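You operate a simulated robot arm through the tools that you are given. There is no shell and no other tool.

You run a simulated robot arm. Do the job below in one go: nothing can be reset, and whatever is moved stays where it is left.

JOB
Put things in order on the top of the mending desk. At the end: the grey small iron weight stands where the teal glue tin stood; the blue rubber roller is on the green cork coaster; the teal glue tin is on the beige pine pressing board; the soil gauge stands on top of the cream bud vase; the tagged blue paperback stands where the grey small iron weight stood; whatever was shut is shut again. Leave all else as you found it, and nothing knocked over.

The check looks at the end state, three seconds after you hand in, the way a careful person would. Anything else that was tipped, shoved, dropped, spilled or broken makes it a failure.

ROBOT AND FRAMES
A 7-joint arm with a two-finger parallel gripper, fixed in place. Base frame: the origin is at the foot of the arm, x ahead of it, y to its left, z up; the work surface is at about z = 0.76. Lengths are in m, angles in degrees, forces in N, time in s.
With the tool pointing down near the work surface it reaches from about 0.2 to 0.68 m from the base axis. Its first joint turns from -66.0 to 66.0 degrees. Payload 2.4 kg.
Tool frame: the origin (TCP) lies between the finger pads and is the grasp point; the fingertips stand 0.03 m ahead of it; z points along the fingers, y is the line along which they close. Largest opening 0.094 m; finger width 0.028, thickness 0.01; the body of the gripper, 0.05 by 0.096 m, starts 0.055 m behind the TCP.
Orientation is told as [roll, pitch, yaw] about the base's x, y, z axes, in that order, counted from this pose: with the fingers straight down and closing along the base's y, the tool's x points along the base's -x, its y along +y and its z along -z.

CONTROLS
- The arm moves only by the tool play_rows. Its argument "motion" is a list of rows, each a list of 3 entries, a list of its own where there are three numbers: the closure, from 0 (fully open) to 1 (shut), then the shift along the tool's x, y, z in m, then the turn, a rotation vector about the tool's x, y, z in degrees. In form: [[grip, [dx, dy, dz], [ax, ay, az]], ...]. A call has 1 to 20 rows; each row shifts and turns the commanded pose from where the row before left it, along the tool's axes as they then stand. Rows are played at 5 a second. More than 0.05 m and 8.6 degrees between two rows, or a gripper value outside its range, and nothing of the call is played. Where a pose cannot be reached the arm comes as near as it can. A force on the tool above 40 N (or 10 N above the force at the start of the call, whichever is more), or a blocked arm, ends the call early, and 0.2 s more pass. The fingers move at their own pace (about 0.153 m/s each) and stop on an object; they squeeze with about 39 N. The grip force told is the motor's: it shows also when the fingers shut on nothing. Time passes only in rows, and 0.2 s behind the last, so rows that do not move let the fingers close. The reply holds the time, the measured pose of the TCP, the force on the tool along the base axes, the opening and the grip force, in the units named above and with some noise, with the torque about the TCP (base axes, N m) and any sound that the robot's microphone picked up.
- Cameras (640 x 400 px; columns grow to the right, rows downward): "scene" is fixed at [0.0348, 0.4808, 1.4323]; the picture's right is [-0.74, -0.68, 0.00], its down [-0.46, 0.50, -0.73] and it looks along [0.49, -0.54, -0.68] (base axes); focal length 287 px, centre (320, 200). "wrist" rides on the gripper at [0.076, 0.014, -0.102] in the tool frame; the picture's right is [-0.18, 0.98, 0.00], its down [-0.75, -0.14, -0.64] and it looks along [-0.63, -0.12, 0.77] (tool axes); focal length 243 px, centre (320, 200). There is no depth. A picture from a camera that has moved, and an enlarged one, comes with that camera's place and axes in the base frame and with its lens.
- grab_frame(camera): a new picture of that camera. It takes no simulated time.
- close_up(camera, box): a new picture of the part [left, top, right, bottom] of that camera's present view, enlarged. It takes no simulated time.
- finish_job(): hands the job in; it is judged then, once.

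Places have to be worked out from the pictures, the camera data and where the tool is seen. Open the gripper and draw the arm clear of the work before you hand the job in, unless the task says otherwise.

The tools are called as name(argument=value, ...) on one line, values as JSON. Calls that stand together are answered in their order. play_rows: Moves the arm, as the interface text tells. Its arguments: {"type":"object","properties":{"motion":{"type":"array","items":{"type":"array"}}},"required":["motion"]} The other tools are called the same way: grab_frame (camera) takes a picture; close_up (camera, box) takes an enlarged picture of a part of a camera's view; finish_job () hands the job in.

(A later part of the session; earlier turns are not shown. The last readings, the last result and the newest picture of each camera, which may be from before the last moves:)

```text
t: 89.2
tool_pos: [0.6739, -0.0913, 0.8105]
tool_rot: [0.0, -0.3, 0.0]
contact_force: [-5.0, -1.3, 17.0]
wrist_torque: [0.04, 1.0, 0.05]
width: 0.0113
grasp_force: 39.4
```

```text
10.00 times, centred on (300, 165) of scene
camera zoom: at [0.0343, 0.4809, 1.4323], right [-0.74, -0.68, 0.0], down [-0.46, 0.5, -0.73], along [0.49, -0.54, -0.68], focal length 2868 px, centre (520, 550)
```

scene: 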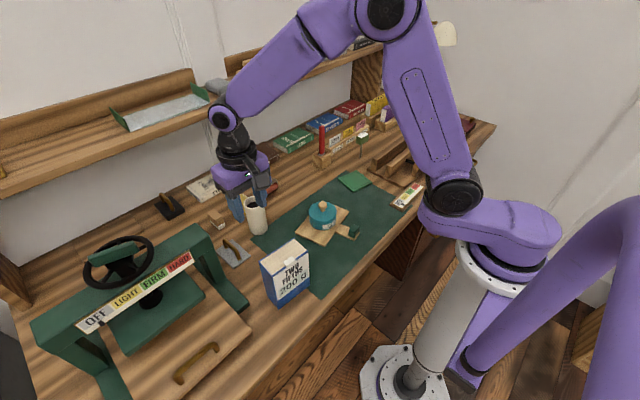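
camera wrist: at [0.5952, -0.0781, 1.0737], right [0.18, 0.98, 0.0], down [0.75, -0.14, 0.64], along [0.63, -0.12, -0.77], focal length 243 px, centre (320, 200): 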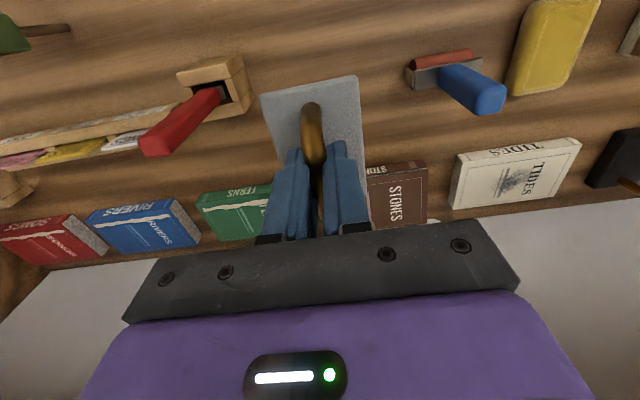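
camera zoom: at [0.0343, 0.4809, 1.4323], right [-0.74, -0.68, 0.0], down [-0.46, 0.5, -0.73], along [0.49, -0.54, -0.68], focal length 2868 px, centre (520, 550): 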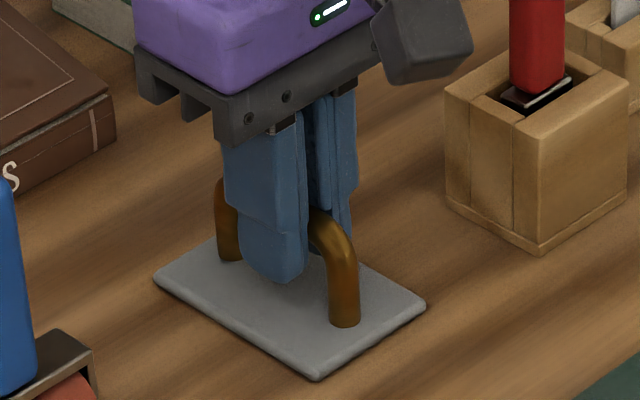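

Touchdown at z≈0.81. I relieve the preload and open gradually so the plate settles flat.

play_rows(motion=[[1, [0, 0, -0.0008], [0, 0, 0]], [0.9, [0, 0, 0], [0, 0, 0]], [0.88, [0, 0, 0], [0, 0, 0]], [0.87, [0, 0, 0], [0, 0, 0]], [0.86, [0, 0, 0], [0, 0, 0]], [0.85, [0, 0, 0], [0, 0, 0]], [0.84, [0, 0, 0], [0, 0, 0]], [0.83, [0, 0, 0], [0, 0, 0]], [0.82, [0, 0, 0], [0, 0, 0]], [0.8, [0, 0, 0], [0, 0, 0]], [0.7, [0, 0, 0], [0, 0, 0]], [0.55, [0, 0, 0], [0, 0, 0]]])

close_up(camera="scene", box=[275, 145, 325, 185])

close_up(camera="wrist", box=[220, 60, 440, 220])

```text
t: 91.8
tool_pos: [0.6715, -0.092, 0.8117]
tool_rot: [0.1, -0.1, 0.0]
contact_force: [0.2, 0.1, -0.2]
wrist_torque: [0.01, 0.03, 0.01]
width: 0.0421
grasp_force: 0.0
```

```text
10.00 times, centred on (300, 165) of scene
camera zoom: at [0.0348, 0.4808, 1.4323], right [-0.74, -0.68, 0.0], down [-0.46, 0.5, -0.73], along [0.49, -0.54, -0.68], focal length 2868 px, centre (520, 550)
```

zoom: 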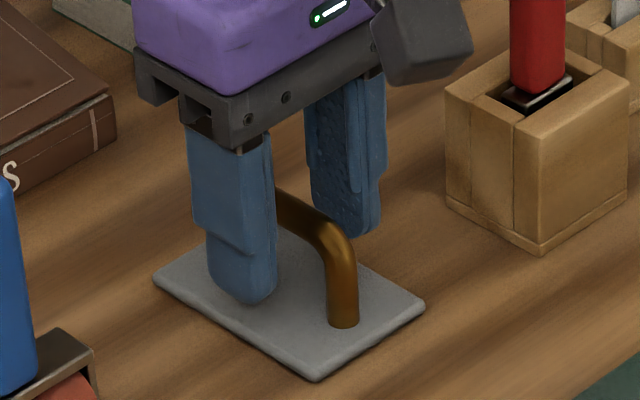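

```text
2.50 times, centred on (330, 140) of wrist
camera zoom: at [0.5968, -0.078, 0.9135], right [0.18, 0.98, 0.0], down [0.75, -0.14, 0.64], along [0.63, -0.12, -0.77], focal length 606 px, centre (295, 350)
```

zoom: 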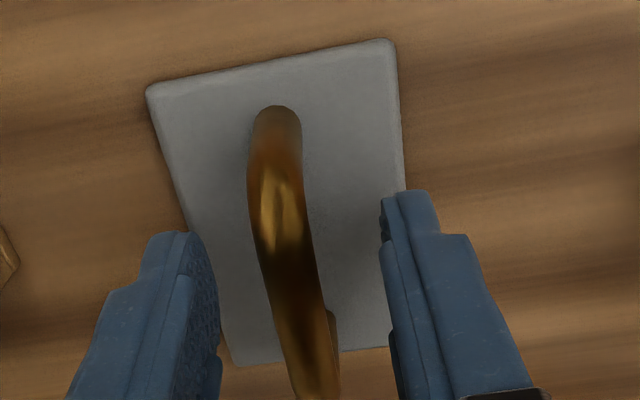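

The iron stands flat where the tin was. I rise and move to look at the roller, since it is next door.

play_rows(motion=[[0.5, [0, 0, -0.03], [0, 0, 0]], [0.5, [0, 0, -0.04], [0, 0, 0]], [0.5, [0, 0, -0.05], [0, 0, 0]], [0.5, [0, 0, -0.04], [0, 0, 0]], [0.5, [0.02, 0.03, 0], [0, 0, 0]], [0.5, [0.02, 0.03, 0], [0, 0, 0]], [0.5, [0.02, 0.03, 0], [0, 0, 0]], [0.5, [0.02, 0.03, 0], [0, 0, 0]], [0.5, [0, 0, 0], [0, 0, 0]]])

grab_frame(camera="wrist")

close_up(camera="scene", box=[240, 130, 340, 210])

```text
t: 93.8
tool_pos: [0.5934, 0.0285, 0.9722]
tool_rot: [0.0, -0.1, 0.1]
contact_force: [-0.5, -0.7, -0.9]
wrist_torque: [0.0, -0.02, 0.03]
width: 0.047
grasp_force: 0.1
```

```text
taken
camera wrist: at [0.5175, 0.0412, 1.0746], right [0.18, 0.98, 0.0], down [0.75, -0.14, 0.64], along [0.63, -0.12, -0.77], focal length 243 px, centre (320, 200)
```

wrist: 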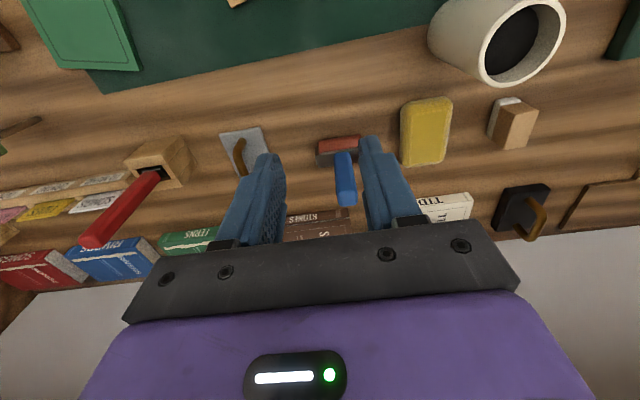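

```text
5.00 times, centred on (290, 170) of scene
camera zoom: at [0.0347, 0.4808, 1.4323], right [-0.74, -0.68, 0.0], down [-0.46, 0.5, -0.73], along [0.49, -0.54, -0.68], focal length 1434 px, centre (470, 350)
```

zoom: 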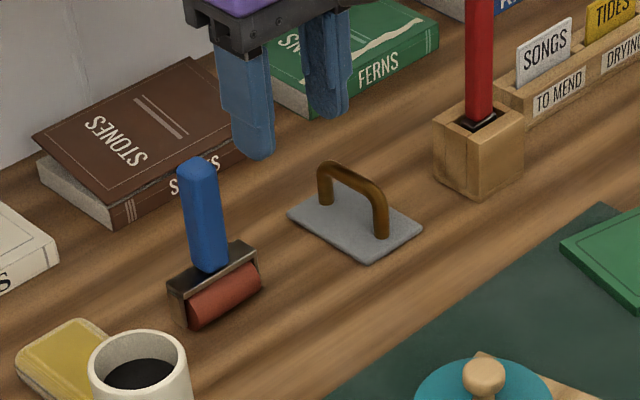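

close_up(camera="wrist", box=[290, 110, 390, 220])

close_up(camera="scene", box=[250, 155, 290, 200])

```text
3.64 times, centred on (340, 165) of wrist
camera zoom: at [0.5175, 0.0412, 1.0746], right [0.18, 0.98, 0.0], down [0.75, -0.14, 0.64], along [0.63, -0.12, -0.77], focal length 882 px, centre (247, 327)
```

zoom: 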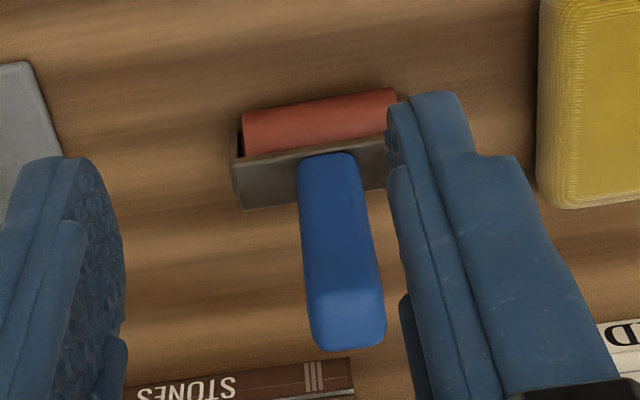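

```text
8.89 times, centred on (270, 178) of scene
camera zoom: at [0.0347, 0.4808, 1.4323], right [-0.74, -0.68, 0.0], down [-0.46, 0.5, -0.73], along [0.49, -0.54, -0.68], focal length 2550 px, centre (764, 400)
```

zoom: 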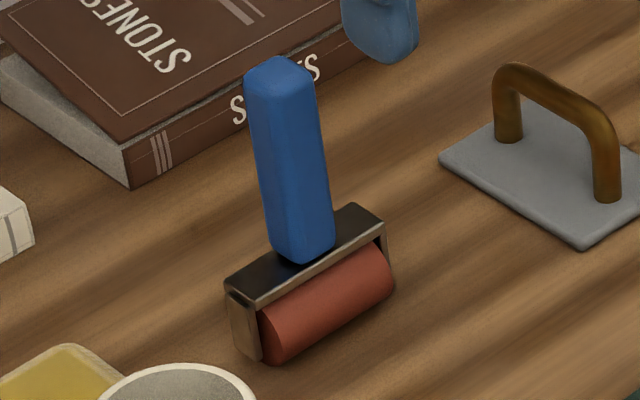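

Triangulation puts the roller's blue handle at (0.680, 0.040), vertical, top at z≈0.88 and about 20 mm wide. I move above it and check.

play_rows(motion=[[0.5, [-0.03, 0.004, 0], [0, 0, 0]], [0.5, [-0.03, 0.004, 0], [0, 0, 0]], [0.5, [-0.0265, 0.0035, 0], [0, 0, 0]], [0.5, [0, 0, 0.03], [0, 0, 0]], [0.5, [0, 0, 0], [0, 0, 0]]])

grab_frame(camera="wrist")

close_up(camera="scene", box=[240, 110, 310, 200])

```text
t: 95.0
tool_pos: [0.6826, 0.0384, 0.9398]
tool_rot: [0.0, -0.1, -0.1]
contact_force: [-0.6, -0.6, -0.1]
wrist_torque: [0.0, -0.01, -0.03]
width: 0.047
grasp_force: 0.1
```

```text
taken
camera wrist: at [0.6058, 0.0526, 1.0427], right [0.18, 0.98, 0.0], down [0.75, -0.14, 0.64], along [0.63, -0.12, -0.77], focal length 243 px, centre (320, 200)
```

wrist: 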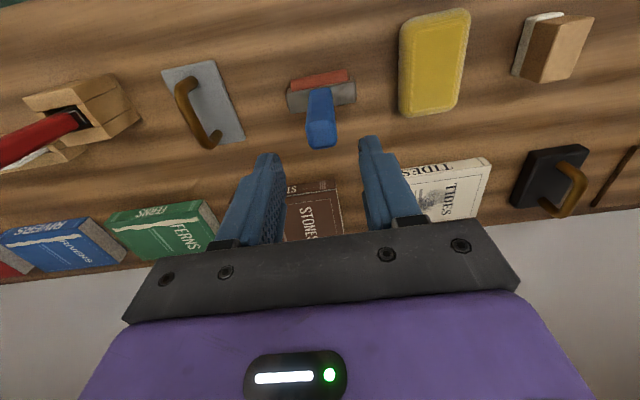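

```text
4.44 times, centred on (275, 155) of scene
camera zoom: at [0.0348, 0.4808, 1.4323], right [-0.74, -0.68, 0.0], down [-0.46, 0.5, -0.73], along [0.49, -0.54, -0.68], focal length 1275 px, centre (520, 400)
```

zoom: 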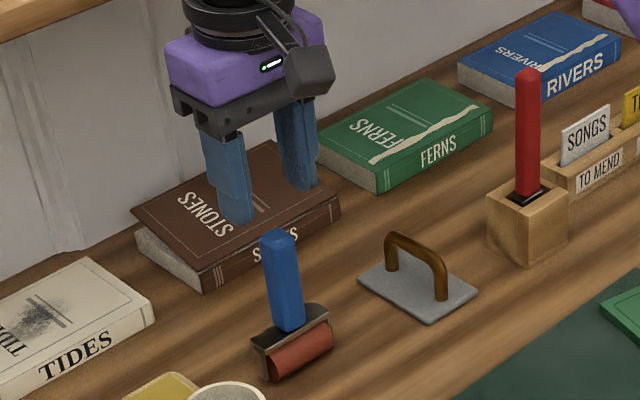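

The handle is about 3 mm nearer in x and 1.3 mm in +y. I correct and descend over the handle to z≈0.86.

play_rows(motion=[[0.5, [0.003, 0.0013, 0.02], [0, 0, 0]], [0.5, [0, 0, 0.025], [0, 0, 0]], [0.5, [0, 0, 0.025], [0, 0, 0]], [0.5, [0, 0, 0.01], [0, 0, 0]], [0.5, [0, 0, 0], [0, 0, 0]]])

close_up(camera="wrist", box=[220, 60, 440, 220])

close_up(camera="scene", box=[240, 130, 300, 200])

```text
t: 96.2
tool_pos: [0.6775, 0.0425, 0.8605]
tool_rot: [0.0, -0.1, 0.0]
contact_force: [0.3, 0.0, 1.4]
wrist_torque: [0.0, 0.03, 0.01]
width: 0.0468
grasp_force: 0.2
```

```text
2.50 times, centred on (330, 140) of wrist
camera zoom: at [0.6009, 0.0555, 0.9629], right [0.18, 0.98, 0.0], down [0.75, -0.14, 0.64], along [0.63, -0.12, -0.77], focal length 606 px, centre (295, 350)
```

zoom: 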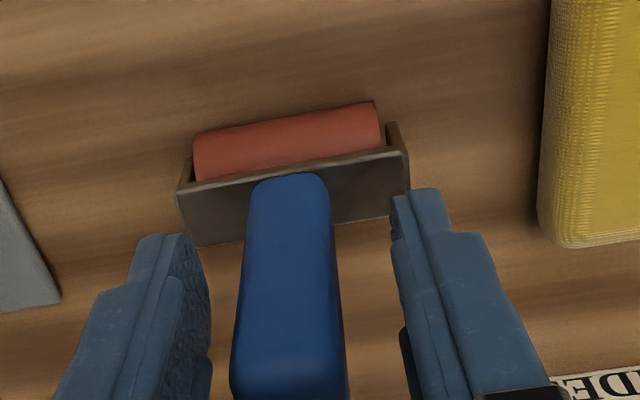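

```text
5.71 times, centred on (270, 165) of scene
camera zoom: at [0.0348, 0.4808, 1.4323], right [-0.74, -0.68, 0.0], down [-0.46, 0.5, -0.73], along [0.49, -0.54, -0.68], focal length 1639 px, centre (606, 400)
```

zoom: 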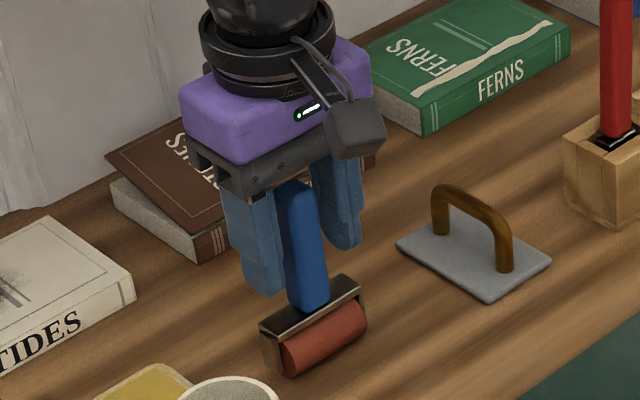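

The handle sits between the fingers. I close gently, lift a few mm and check that the roller comes along.

play_rows(motion=[[0.65, [0, 0, 0], [0, 0, 0]], [0.7, [0, 0, 0], [0, 0, 0]], [0.74, [0, 0, 0], [0, 0, 0]], [0.77, [0, 0, 0], [0, 0, 0]], [0.8, [0, 0, 0], [0, 0, 0]], [1, [0, 0, 0], [0, 0, 0]], [1, [0, 0, 0], [0, 0, 0]], [1, [0, 0, -0.005], [0, 0, 0]], [1, [0, 0, 0], [0, 0, 0]]])

close_up(camera="scene", box=[240, 130, 300, 200])

```text
t: 98.2
tool_pos: [0.6761, 0.0419, 0.8656]
tool_rot: [0.0, -0.2, 0.0]
contact_force: [0.4, -0.5, -2.6]
wrist_torque: [0.02, -0.01, 0.01]
width: 0.0259
grasp_force: 38.8
```

```text
5.71 times, centred on (270, 165) of scene
camera zoom: at [0.0348, 0.4808, 1.4323], right [-0.74, -0.68, 0.0], down [-0.46, 0.5, -0.73], along [0.49, -0.54, -0.68], focal length 1639 px, centre (606, 400)
```

zoom: 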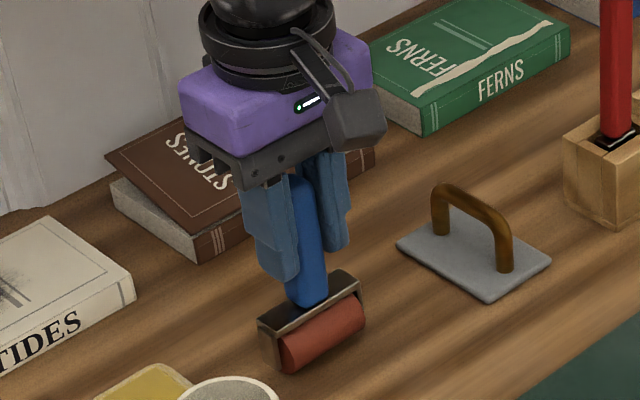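

The roller is lifted, so its desk contact was at TCP z≈0.8605. I raise it and carry it over the coaster at about (0.49, -0.205).

play_rows(motion=[[1, [0, 0, -0.02], [0, 0, 0]], [1, [0, 0, -0.04], [0, 0, 0]], [1, [0, 0, -0.04], [0, 0, 0]], [1, [0.012, -0.016, 0], [0, 0, 0]], [1, [0.022, -0.029, 0], [0, 0, 0]], [1, [0.027, -0.036, 0], [0, 0, 0]], [1, [0.027, -0.036, 0], [0, 0, 0]], [1, [0.027, -0.036, 0], [0, 0, 0]], [1, [0.027, -0.036, 0], [0, 0, 0]], [1, [0.022, -0.029, 0], [0, 0, 0]], [1, [0.022, -0.029, 0], [0, 0, 0]], [1, [0, 0, 0], [0, 0, 0]]])

grab_frame(camera="wrist")

close_up(camera="scene", box=[310, 110, 400, 210])

```text
t: 100.8
tool_pos: [0.4905, -0.2068, 0.9666]
tool_rot: [0.0, -0.1, 0.1]
contact_force: [0.8, -0.1, -1.7]
wrist_torque: [-0.03, -0.02, 0.01]
width: 0.0256
grasp_force: 38.9
```

```text
taken
camera wrist: at [0.4145, -0.1927, 1.069], right [0.18, 0.98, 0.0], down [0.75, -0.14, 0.64], along [0.63, -0.12, -0.77], focal length 243 px, centre (320, 200)
```

wrist: 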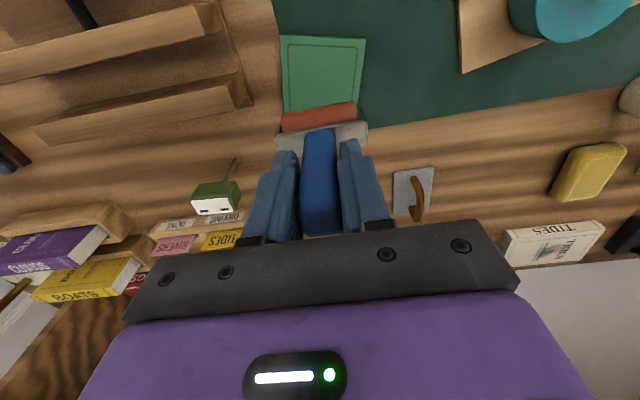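

```text
4.00 times, centred on (355, 160) of scene
camera zoom: at [0.0348, 0.4808, 1.4323], right [-0.74, -0.68, 0.0], down [-0.46, 0.5, -0.73], along [0.49, -0.54, -0.68], focal length 1147 px, centre (180, 360)
```

zoom: 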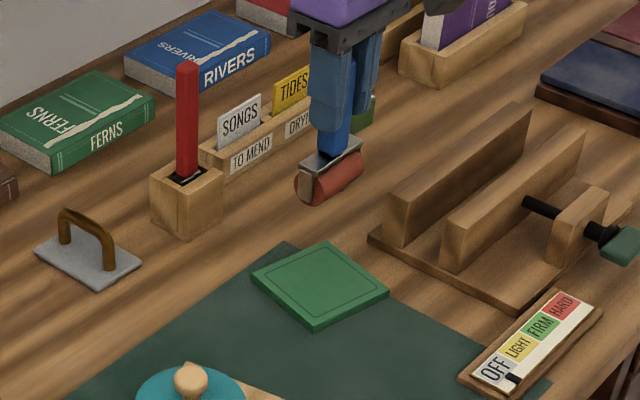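

The coaster centre works out to (0.490, -0.205), and the roller is right over it. I lower, slowing near the expected touch at z≈0.868.

play_rows(motion=[[1, [-0.001, 0.001, 0.03], [0, 0, 0]], [1, [0, 0, 0.03], [0, 0, 0]], [1, [0, 0, 0.02], [0, 0, 0]], [1, [0, 0, 0.008], [0, 0, 0]], [1, [0, 0, 0.004], [0, 0, 0]], [1, [0, 0, 0], [0, 0, 0]]])

close_up(camera="scene", box=[325, 130, 385, 200])

```text
t: 102.2
tool_pos: [0.4906, -0.2049, 0.8756]
tool_rot: [0.0, -0.1, -0.1]
contact_force: [0.7, 0.1, -2.2]
wrist_torque: [-0.01, 0.02, 0.0]
width: 0.0258
grasp_force: 38.8
```

```text
5.71 times, centred on (355, 165) of scene
camera zoom: at [0.0348, 0.4808, 1.4323], right [-0.74, -0.68, 0.0], down [-0.46, 0.5, -0.73], along [0.49, -0.54, -0.68], focal length 1639 px, centre (120, 400)
```

zoom: 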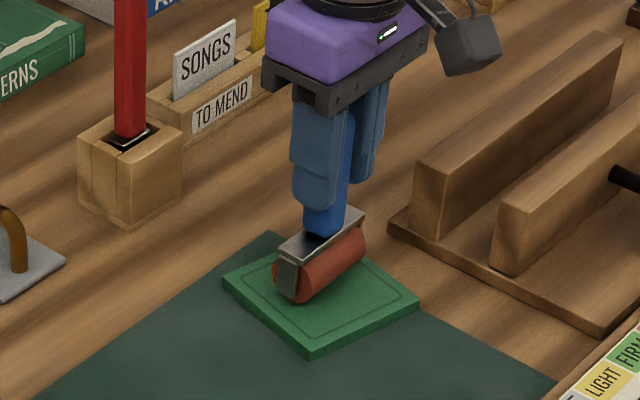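

play_rows(motion=[[1, [0, 0, 0.0015], [0, 0, 0]], [1, [0, 0, 0.0015], [0, 0, 0]], [1, [0, 0, 0], [0, 0, 0]]])

```text
t: 103.0
tool_pos: [0.491, -0.2063, 0.871]
tool_rot: [-0.1, 0.0, 0.0]
contact_force: [0.2, 0.6, -3.2]
wrist_torque: [-0.04, -0.02, 0.05]
width: 0.0259
grasp_force: 39.6
```

No contact yet at z=0.871. I go on in 1–1.5 mm steps.

play_rows(motion=[[1, [0, 0, 0.0015], [0, 0, 0]], [1, [0, 0, 0.001], [0, 0, 0]], [1, [0, 0, 0], [0, 0, 0]]])

```text
t: 103.8
tool_pos: [0.4922, -0.2051, 0.8707]
tool_rot: [-0.1, -0.3, 0.0]
contact_force: [-5.1, -0.7, 27.0]
wrist_torque: [0.06, 0.47, 0.02]
width: 0.0259
grasp_force: 39.0
```

Touchdown at about z=0.8705. I relieve the load, check and open gradually.

play_rows(motion=[[1, [0, 0, -0.001], [0, 0, 0]], [1, [0, 0, -0.0006], [0, 0, 0]], [1, [0, 0, 0], [0, 0, 0]]])

close_up(camera="scene", box=[325, 140, 385, 200])

```text
t: 104.6
tool_pos: [0.4923, -0.2053, 0.8705]
tool_rot: [-0.1, -0.3, 0.0]
contact_force: [3.0, -2.8, 16.4]
wrist_torque: [-0.07, -0.21, -0.02]
width: 0.0259
grasp_force: 38.2
```

```text
6.67 times, centred on (355, 170) of scene
camera zoom: at [0.0345, 0.4809, 1.4323], right [-0.74, -0.68, 0.0], down [-0.46, 0.5, -0.73], along [0.49, -0.54, -0.68], focal length 1912 px, centre (87, 400)
```

zoom: 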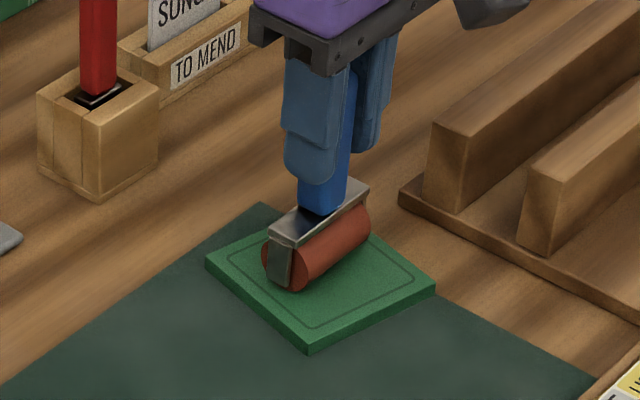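

The roller sits well within the coaster. I ease off a bit more and open gradually.

play_rows(motion=[[1, [0, 0, -0.0008], [0, 0, 0]], [0.75, [0, 0, 0], [0, 0, 0]], [0.735, [0, 0, 0], [0, 0, 0]], [0.728, [0, 0, 0], [0, 0, 0]], [0.722, [0, 0, 0], [0, 0, 0]], [0.716, [0, 0, 0], [0, 0, 0]], [0.71, [0, 0, 0], [0, 0, 0]], [0.7, [0, 0, 0], [0, 0, 0]], [0.68, [0, 0, 0], [0, 0, 0]], [0.64, [0, 0, 0], [0, 0, 0]], [0.55, [0, 0, 0], [0, 0, 0]]])

close_up(camera="scene", box=[325, 140, 385, 200])

close_up(camera="wrist", box=[220, 60, 440, 220])

```text
t: 107.0
tool_pos: [0.493, -0.2051, 0.871]
tool_rot: [0.0, -0.1, -0.1]
contact_force: [0.1, 0.7, -0.5]
wrist_torque: [0.01, 0.02, 0.0]
width: 0.0423
grasp_force: 0.1
```

```text
6.67 times, centred on (355, 170) of scene
camera zoom: at [0.0348, 0.4808, 1.4323], right [-0.74, -0.68, 0.0], down [-0.46, 0.5, -0.73], along [0.49, -0.54, -0.68], focal length 1912 px, centre (87, 400)
```

zoom: 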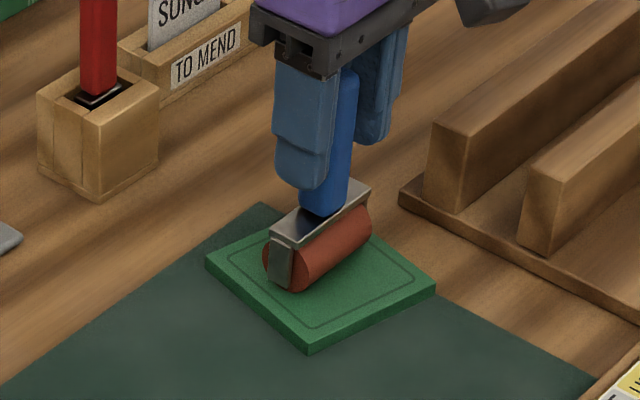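

```text
2.50 times, centred on (330, 140) of wrist
camera zoom: at [0.4153, -0.1915, 0.9735], right [0.18, 0.98, 0.0], down [0.75, -0.14, 0.64], along [0.63, -0.12, -0.77], focal length 606 px, centre (295, 350)
```

zoom: 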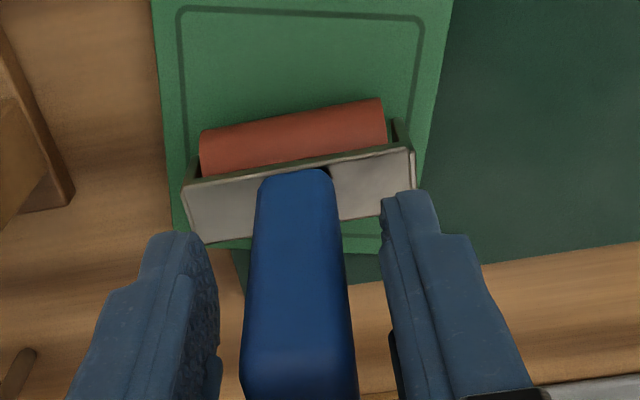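

The roller stands upright on the coaster after release. I rise straight up and recheck.

play_rows(motion=[[0.5, [0, 0, -0.02], [0, 0, 0]], [0.5, [0, 0, -0.04], [0, 0, 0]], [0.5, [0, 0, -0.05], [0, 0, 0]], [0.5, [0, 0, -0.03], [0, 0, 0]], [0.5, [0, 0, 0], [0, 0, 0]]])

close_up(camera="scene", box=[315, 130, 395, 200])

grab_frame(camera="wrist")

```text
t: 108.2
tool_pos: [0.4935, -0.2051, 1.0112]
tool_rot: [0.1, -0.1, 0.0]
contact_force: [-0.5, -0.6, -0.4]
wrist_torque: [0.02, 0.03, -0.01]
width: 0.047
grasp_force: 0.1
```

```text
5.71 times, centred on (355, 165) of scene
camera zoom: at [0.0348, 0.4808, 1.4323], right [-0.74, -0.68, 0.0], down [-0.46, 0.5, -0.73], along [0.49, -0.54, -0.68], focal length 1639 px, centre (120, 400)
```

zoom: 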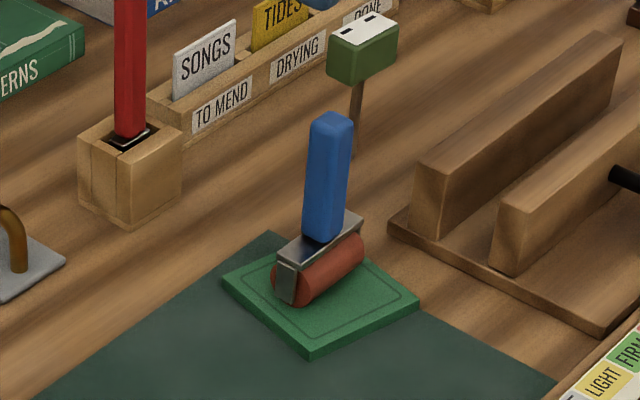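

```text
taken
camera wrist: at [0.4174, -0.1915, 1.1139], right [0.18, 0.98, 0.0], down [0.75, -0.14, 0.64], along [0.63, -0.12, -0.77], focal length 243 px, centre (320, 200)
```

wrist: 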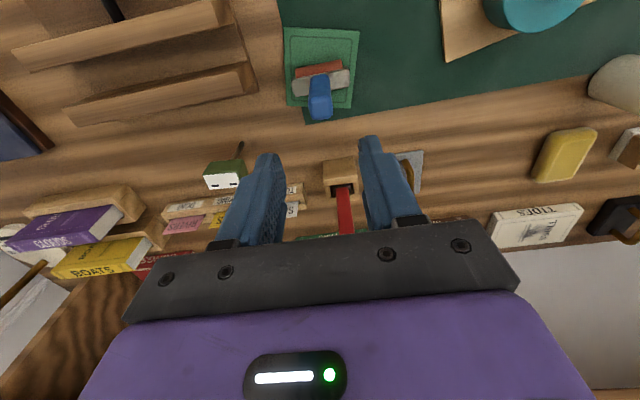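

The roller is fine. While I am near, I study the soil gauge from both cameras.

close_up(camera="wrist", box=[190, 130, 260, 200])

close_up(camera="scene", box=[345, 125, 380, 160])

```text
5.71 times, centred on (225, 165) of wrist
camera zoom: at [0.4174, -0.1915, 1.1139], right [0.18, 0.98, 0.0], down [0.75, -0.14, 0.64], along [0.63, -0.12, -0.77], focal length 1386 px, centre (863, 400)
```

zoom: 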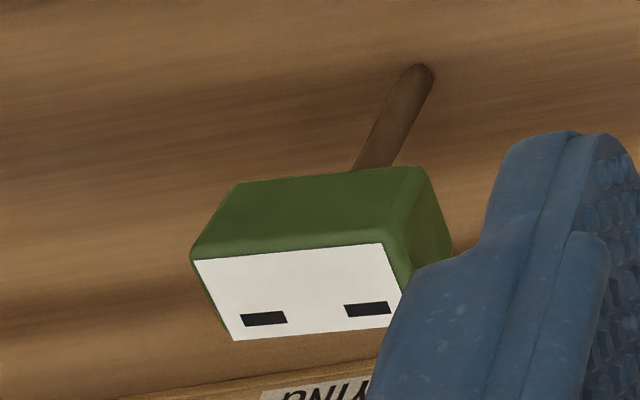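

```text
11.43 times, centred on (362, 142) of scene
camera zoom: at [0.0348, 0.4808, 1.4323], right [-0.74, -0.68, 0.0], down [-0.46, 0.5, -0.73], along [0.49, -0.54, -0.68], focal length 3278 px, centre (-166, 857)
```

zoom: 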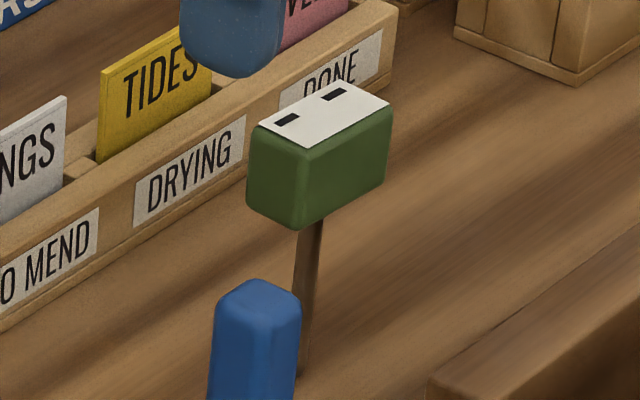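

The gauge is a box head (about 45×28×30 mm) on a thin rod that just stands on the desk. I need to know what the vase mouth looks like inside, so I move to view it nearly from straight above.

play_rows(motion=[[0.5, [-0.014, 0.045, 0], [0, 0, 0]], [0.5, [-0.0146, 0.0465, 0], [0, 0, 0]], [0.5, [-0.0146, 0.0465, 0], [0, 0, 0]], [0.5, [-0.0146, 0.0465, 0], [0, 0, 0]], [0.5, [-0.0146, 0.0465, 0], [0, 0, 0]], [0.5, [-0.0146, 0.0465, 0], [0, 0, 0]], [0.5, [-0.0146, 0.0465, 0], [0, 0, 0]], [0.5, [-0.0146, 0.0465, 0], [0, 0, 0]], [0.5, [0, 0, 0], [0, 0, 0]]])

grab_frame(camera="wrist")

```text
t: 110.2
tool_pos: [0.6056, 0.1638, 1.0128]
tool_rot: [0.0, -0.1, 0.0]
contact_force: [0.0, -0.6, -0.9]
wrist_torque: [0.0, 0.0, 0.05]
width: 0.0469
grasp_force: 0.0
```

```text
taken
camera wrist: at [0.53, 0.1784, 1.1153], right [0.18, 0.98, 0.0], down [0.75, -0.14, 0.64], along [0.63, -0.12, -0.77], focal length 243 px, centre (320, 200)
```

wrist: 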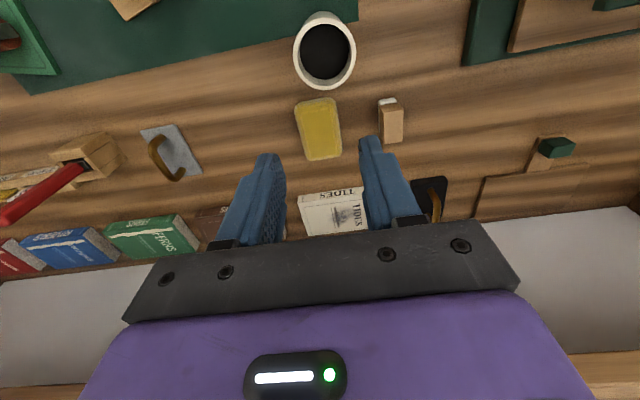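

close_up(camera="wrist", box=[280, 0, 370, 100])

close_up(camera="scene", box=[236, 188, 276, 240])

```text
4.00 times, centred on (325, 50) of wrist
camera zoom: at [0.53, 0.1784, 1.1153], right [0.18, 0.98, 0.0], down [0.75, -0.14, 0.64], along [0.63, -0.12, -0.77], focal length 970 px, centre (300, 800)
```

zoom: 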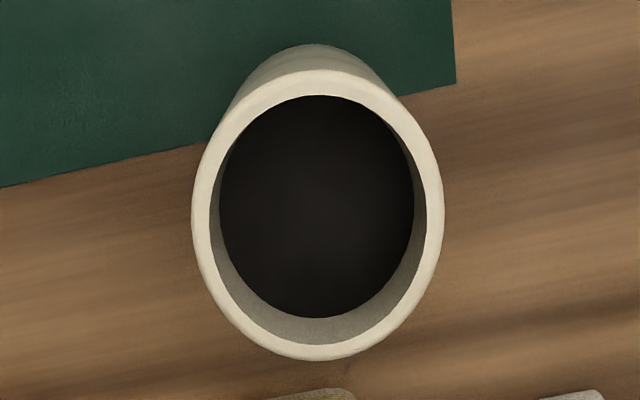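

```text
7.69 times, centred on (256, 214) of scene
camera zoom: at [0.0347, 0.4809, 1.4323], right [-0.74, -0.68, 0.0], down [-0.46, 0.5, -0.73], along [0.49, -0.54, -0.68], focal length 2206 px, centre (812, 92)
```

zoom: 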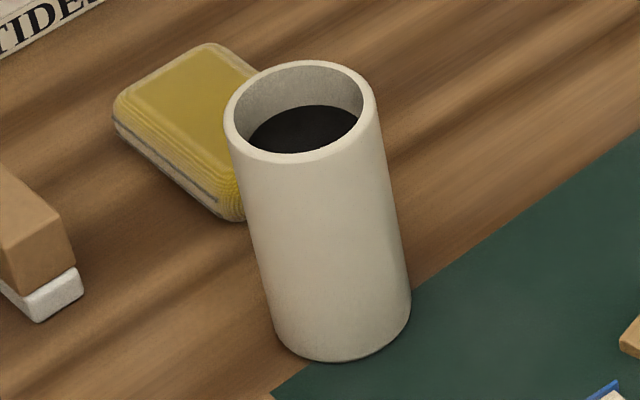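

The vase has a solid-looking dark fill about 30 mm below its rim (rim z≈0.874, inner diameter ≈47 mm). I'll deal with that last. Next is the tagged book, so I move near it and yaw the tool +90° to grip across its thickness.

play_rows(motion=[[0.2, [0.042, 0.006, -0.01], [0, 0, 0]], [0, [0.042, 0.006, -0.01], [0, 0, 0]], [0, [0.042, 0.006, -0.01], [0, 0, 0]], [0, [0.042, 0.006, -0.01], [0, 0, 0]], [0, [0.042, 0.006, -0.01], [0, 0, 0]], [0, [0.042, 0.006, 0], [0, 0, 0]], [0, [0, 0, 0], [0, 0, -8.2]], [0, [0, 0, 0], [0, 0, -8.2]], [0, [0, 0, 0], [0, 0, -8.2]], [0, [0, 0, 0], [0, 0, -8.2]], [0, [0, 0, 0], [0, 0, -8.2]], [0, [0, 0, 0], [0, 0, -8.2]], [0, [0, 0, 0], [0, 0, -8.2]], [0, [0, 0, 0], [0, 0, -8.2]], [0, [0, 0, 0], [0, 0, -8.2]], [0, [0, 0, 0], [0, 0, -8.2]], [0, [0, 0, 0], [0, 0, -8.0]], [0, [0, 0, 0], [0, 0, 0]]])

grab_frame(camera="wrist")

grab_frame(camera="scene")

```text
t: 114.0
tool_pos: [0.3557, 0.2018, 1.0596]
tool_rot: [-0.1, 0.0, 90.1]
contact_force: [0.2, -1.1, -0.9]
wrist_torque: [0.0, -0.03, 0.01]
width: 0.0942
grasp_force: 0.0
```

```text
taken
camera wrist: at [0.341, 0.1248, 1.1625], right [-0.98, 0.18, 0.0], down [0.14, 0.75, 0.64], along [0.12, 0.63, -0.77], focal length 243 px, centre (320, 200)
```

wrist: 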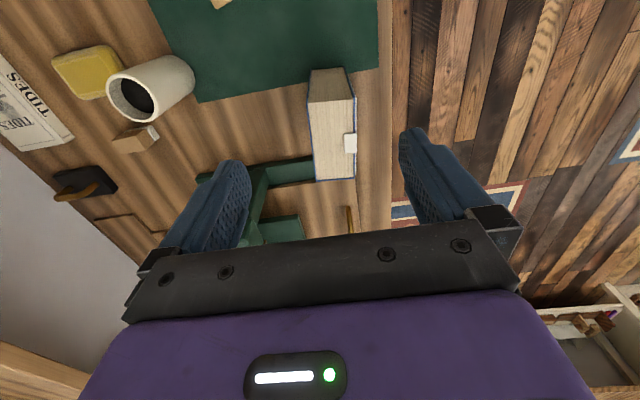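

```text
taken
```

scene: 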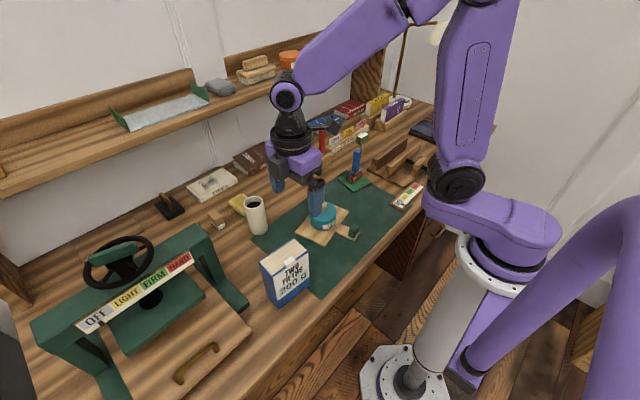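

The tool is yawed 90° and the book top is in view. I zoom to measure the book precisely.

close_up(camera="wrist", box=[280, 50, 400, 200])

close_up(camera="scene", box=[250, 230, 320, 310])

```text
2.67 times, centred on (340, 125) of wrist
camera zoom: at [0.341, 0.1248, 1.1625], right [-0.98, 0.18, 0.0], down [0.14, 0.75, 0.64], along [0.12, 0.63, -0.77], focal length 647 px, centre (267, 400)
```

zoom: 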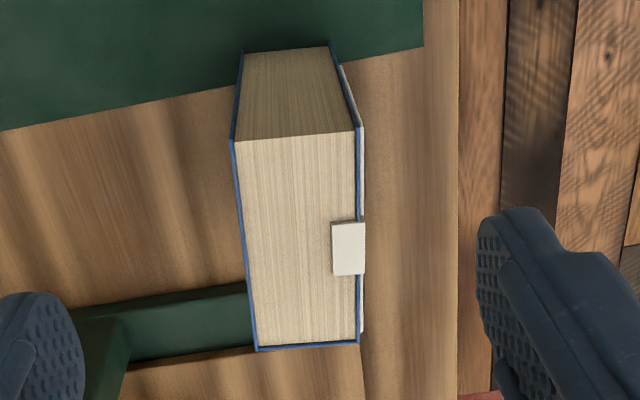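

```text
5.00 times, centred on (285, 270) of scene
camera zoom: at [0.0348, 0.4808, 1.4323], right [-0.74, -0.68, 0.0], down [-0.46, 0.5, -0.73], along [0.49, -0.54, -0.68], focal length 1434 px, centre (495, -150)
```

zoom: 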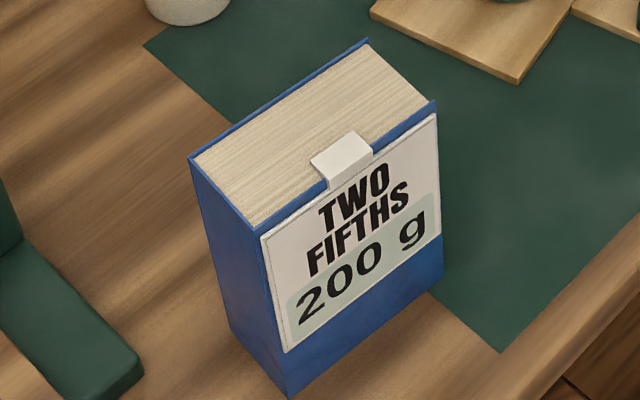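

The book top centre is (0.351, 0.255), rotated 5.8°, about 49 mm thick and 97 mm long, with the tag at the middle of the front edge. I align yaw to 84.3° and position over the far part of the book at about (0.354, 0.284), so the pads avoid the tag.

play_rows(motion=[[0, [0, 0, 0], [0, 0, 5.8]], [0, [-0.0407, 0.005, 0], [0, 0, 0]], [0, [-0.0407, 0.005, 0], [0, 0, 0]], [0, [0, 0, 0.04], [0, 0, 0]], [0, [0, 0, 0.04], [0, 0, 0]], [0, [0, 0, 0], [0, 0, 0]]])

grab_frame(camera="wrist")

close_up(camera="scene", box=[220, 170, 340, 310])

```text
t: 115.4
tool_pos: [0.3572, 0.2813, 0.9787]
tool_rot: [-0.1, 0.0, 84.2]
contact_force: [-0.3, 0.9, -0.1]
wrist_torque: [0.0, -0.02, 0.01]
width: 0.0938
grasp_force: 0.0
```

```text
taken
camera wrist: at [0.3356, 0.2075, 1.0815], right [-0.96, 0.28, 0.0], down [0.22, 0.74, 0.64], along [0.18, 0.62, -0.77], focal length 243 px, centre (320, 200)
```

wrist: 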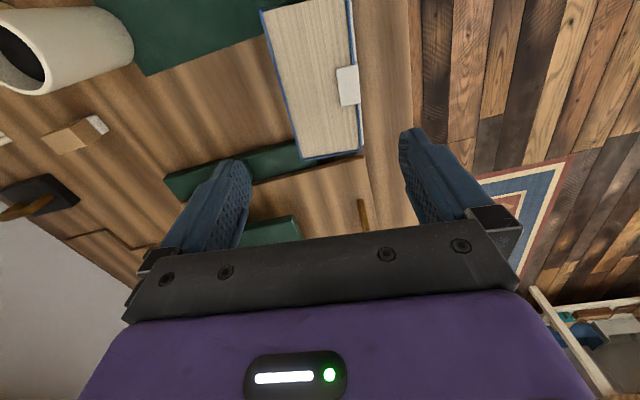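

```text
2.86 times, centred on (280, 240) of scene
camera zoom: at [0.0348, 0.4808, 1.4323], right [-0.74, -0.68, 0.0], down [-0.46, 0.5, -0.73], along [0.49, -0.54, -0.68], focal length 820 px, centre (434, 86)
```

zoom: 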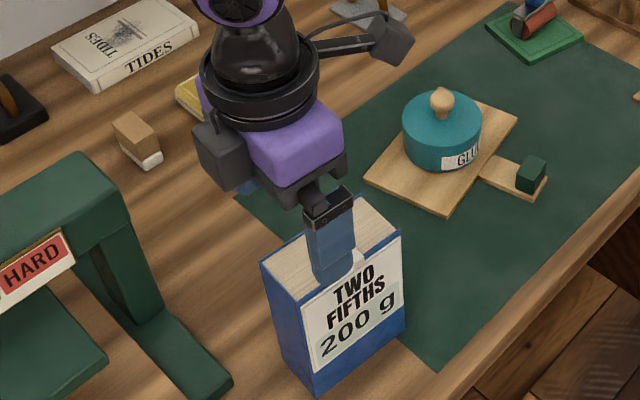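

The gripper is centred across the book. I shift +4 mm away from the tag and -3 mm in x, then descend to z≈0.868.

play_rows(motion=[[0, [-0.0037, 0.0034, 0.01], [0, 0, 0]], [0, [0, 0, 0.03], [0, 0, 0]], [0, [0, 0, 0.03], [0, 0, 0]], [0, [0, 0, 0.025], [0, 0, 0]], [0, [0, 0, 0.015], [0, 0, 0]], [0, [0, 0, 0], [0, 0, 0]]])

grab_frame(camera="wrist")

close_up(camera="scene", box=[230, 200, 340, 310])

```text
t: 116.8
tool_pos: [0.3513, 0.2892, 0.8703]
tool_rot: [-0.2, 0.0, 84.2]
contact_force: [-0.1, 0.5, -0.8]
wrist_torque: [-0.03, 0.0, 0.0]
width: 0.094
grasp_force: 0.0
```

```text
taken
camera wrist: at [0.3296, 0.2139, 0.9727], right [-0.96, 0.28, 0.0], down [0.21, 0.74, 0.64], along [0.18, 0.62, -0.77], focal length 243 px, centre (320, 200)
```

wrist: 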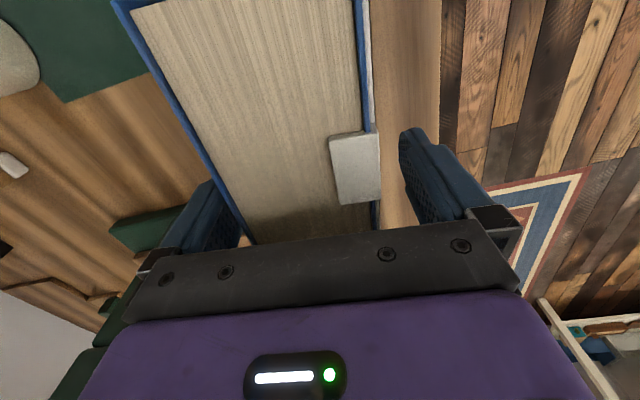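

```text
3.64 times, centred on (285, 255) of scene
camera zoom: at [0.0348, 0.4808, 1.4323], right [-0.74, -0.68, 0.0], down [-0.46, 0.5, -0.73], along [0.49, -0.54, -0.68], focal length 1043 px, centre (447, 0)
```

zoom: 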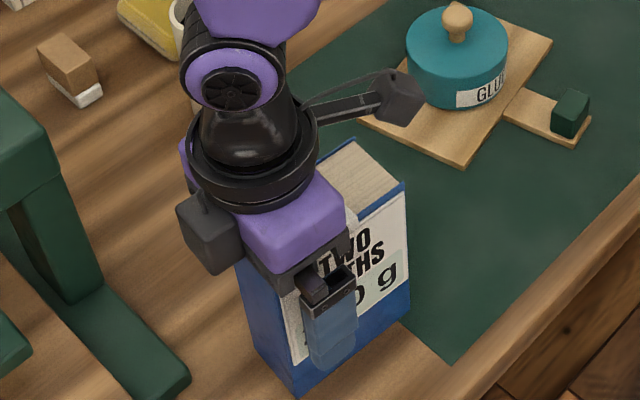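

Positioned with clearance on both covers. I close gently in small steps and read the squeeze, since this is a paperback.

play_rows(motion=[[0.3, [0, 0, 0], [0, 0, 0]], [0.38, [0, 0, 0], [0, 0, 0]], [0.41, [0, 0, 0], [0, 0, 0]], [0.43, [0, 0, 0], [0, 0, 0]], [0.44, [0, 0, 0], [0, 0, 0]], [0.45, [0, 0, 0], [0, 0, 0]], [0.45, [0, 0, 0], [0, 0, 0]]])

```text
t: 118.4
tool_pos: [0.3518, 0.2892, 0.8699]
tool_rot: [-0.2, 0.1, 84.2]
contact_force: [-0.3, -0.5, -0.5]
wrist_torque: [0.14, -0.01, 0.03]
width: 0.0542
grasp_force: 38.9
```

Contact at 54 mm. I lift 5 mm and look at how the book hangs.

play_rows(motion=[[0.45, [0, 0, -0.003], [0, 0, 0]], [0.45, [0, 0, -0.004], [0, 0, 0]], [0.45, [0, 0, 0], [0, 0, 0]]])

close_up(camera="scene", box=[240, 220, 330, 310])

grab_frame(camera="wrist")

```text
t: 119.2
tool_pos: [0.3511, 0.2875, 0.877]
tool_rot: [-0.1, 0.0, 84.2]
contact_force: [-0.1, -0.3, -2.7]
wrist_torque: [0.11, 0.01, 0.02]
width: 0.0542
grasp_force: 39.2
```

```text
4.44 times, centred on (285, 265) of scene
camera zoom: at [0.0348, 0.4809, 1.4323], right [-0.74, -0.68, 0.0], down [-0.46, 0.5, -0.73], along [0.49, -0.54, -0.68], focal length 1275 px, centre (476, -89)
```

zoom: 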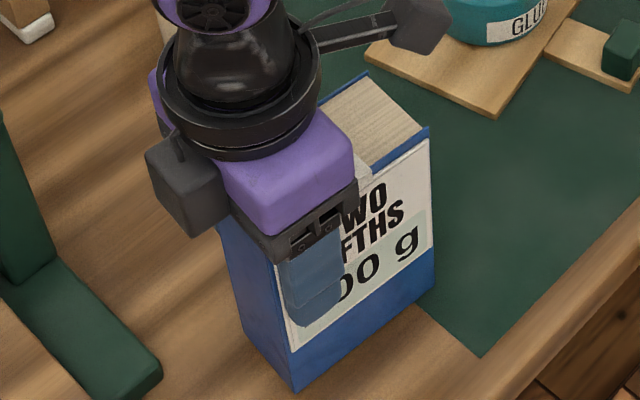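

```text
taken
camera wrist: at [0.3289, 0.2123, 0.98], right [-0.96, 0.28, 0.0], down [0.22, 0.74, 0.64], along [0.18, 0.62, -0.77], focal length 243 px, centre (320, 200)
```

wrist: 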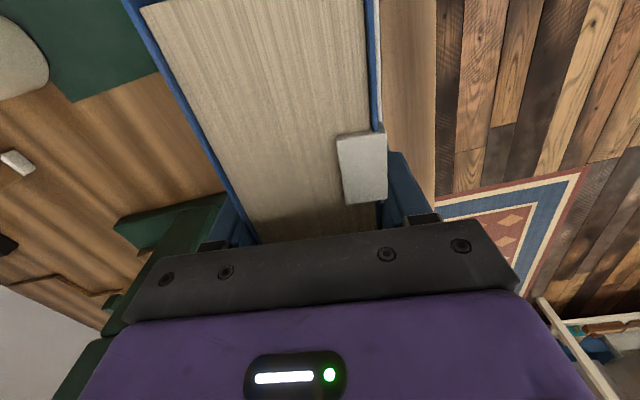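

The book hangs level, with its bottom 110 mm below the TCP. I lift it to z≈1.08, then turn back to yaw 0 so its thickness lies along y.

play_rows(motion=[[0.45, [0, 0, -0.015], [0, 0, 0]], [0.45, [0, 0, -0.03], [0, 0, 0]], [0.45, [0, 0, -0.04], [0, 0, 0]], [0.45, [0, 0, -0.04], [0, 0, 0]], [0.45, [0, 0, -0.04], [0, 0, 0]], [0.45, [0, 0, -0.038], [0, 0, 0]], [0.45, [0, 0, 0], [0, 0, 0]]])

grab_frame(camera="scene")

```text
t: 120.8
tool_pos: [0.3506, 0.2863, 1.081]
tool_rot: [-0.1, 0.0, 84.2]
contact_force: [0.2, -0.5, -4.3]
wrist_torque: [0.12, 0.01, 0.0]
width: 0.0541
grasp_force: 39.1
```

```text
taken
```

scene: 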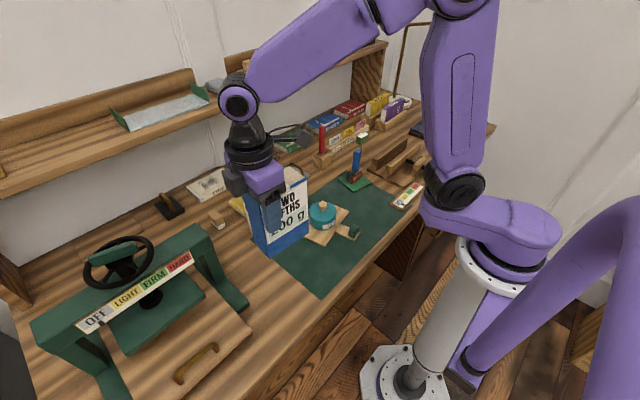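

The book is high and stable. I now rotate back to yaw 0 in 10 rows.

play_rows(motion=[[0.45, [0, 0, 0], [0, 0, 5]], [0.45, [0, 0, 0], [0, 0, 8.5]], [0.45, [0, 0, 0], [0, 0, 8.5]], [0.45, [0, 0, 0], [0, 0, 8.5]], [0.45, [0, 0, 0], [0, 0, 8.5]], [0.45, [0, 0, 0], [0, 0, 8.5]], [0.45, [0, 0, 0], [0, 0, 8.5]], [0.45, [0, 0, 0], [0, 0, 8.5]], [0.45, [0, 0, 0], [0, 0, 8.5]], [0.45, [0, 0, 0], [0, 0, 8.5]], [0.45, [0, 0, 0], [0, 0, 2.7]], [0.45, [0, 0, 0], [0, 0, 0]]])

grab_frame(camera="scene")

grab_frame(camera="wrist")

```text
t: 123.4
tool_pos: [0.3505, 0.2867, 1.0804]
tool_rot: [0.0, -0.1, -0.2]
contact_force: [-0.3, 0.3, -3.3]
wrist_torque: [0.0, -0.13, 0.01]
width: 0.0542
grasp_force: 38.7
```

```text
taken
```

scene: 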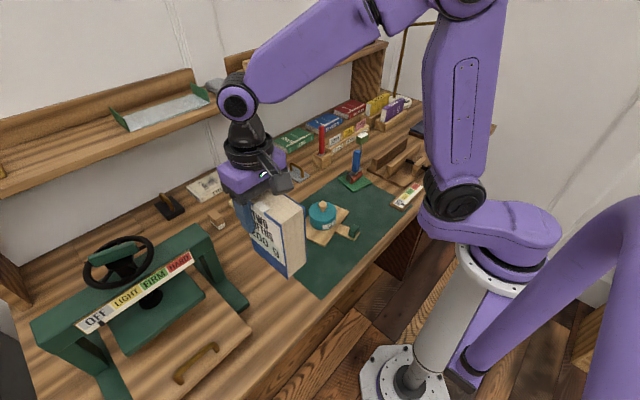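

```text
taken
camera wrist: at [0.2743, 0.301, 1.1829], right [0.19, 0.98, 0.0], down [0.75, -0.14, 0.64], along [0.63, -0.12, -0.77], focal length 243 px, centre (320, 200)
```

wrist: 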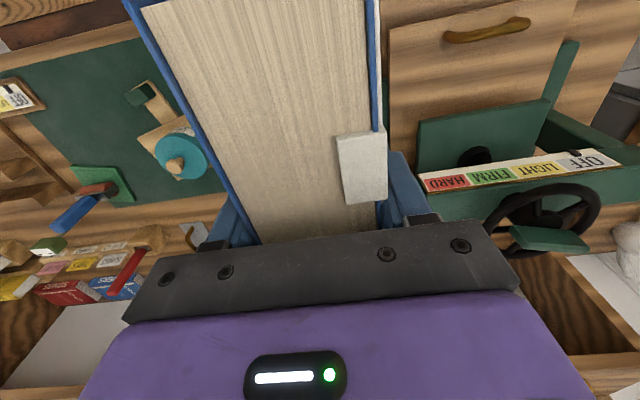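

The book is now edge-on with its thickness along y. I carry it over the iron's old spot, TCP target (0.5795, 0.2845), so the book centre lands at (0.546, 0.2845).

play_rows(motion=[[0.45, [-0.02, 0, 0], [0, 0, 0]], [0.45, [-0.035, 0, 0], [0, 0, 0]], [0.45, [-0.04, -0.0005, 0], [0, 0, 0]], [0.45, [-0.04, -0.0005, 0], [0, 0, 0]], [0.45, [-0.04, -0.0005, 0], [0, 0, 0]], [0.45, [-0.034, -0.0005, 0], [0, 0, 0]], [0.45, [-0.02, 0, 0], [0, 0, 0]], [0.45, [0, 0, 0], [0, 0, 0]]])

grab_frame(camera="scene")

grab_frame(camera="wrist")

```text
t: 125.2
tool_pos: [0.5783, 0.2841, 1.0802]
tool_rot: [0.0, -0.2, 0.0]
contact_force: [0.4, 0.9, -3.2]
wrist_torque: [0.01, -0.14, 0.01]
width: 0.0542
grasp_force: 38.8
```

```text
taken
```

scene: 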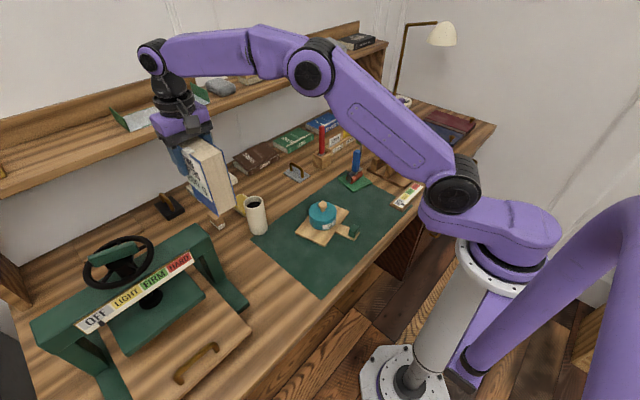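

```text
taken
camera wrist: at [0.5031, 0.2976, 1.1825], right [0.18, 0.98, 0.0], down [0.75, -0.14, 0.64], along [0.63, -0.12, -0.77], focal length 243 px, centre (320, 200)
```

wrist: 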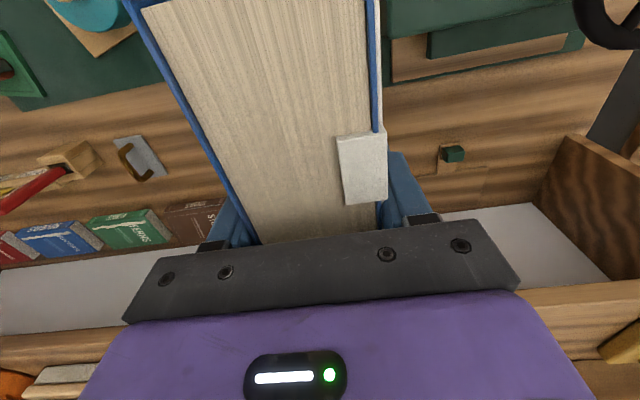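

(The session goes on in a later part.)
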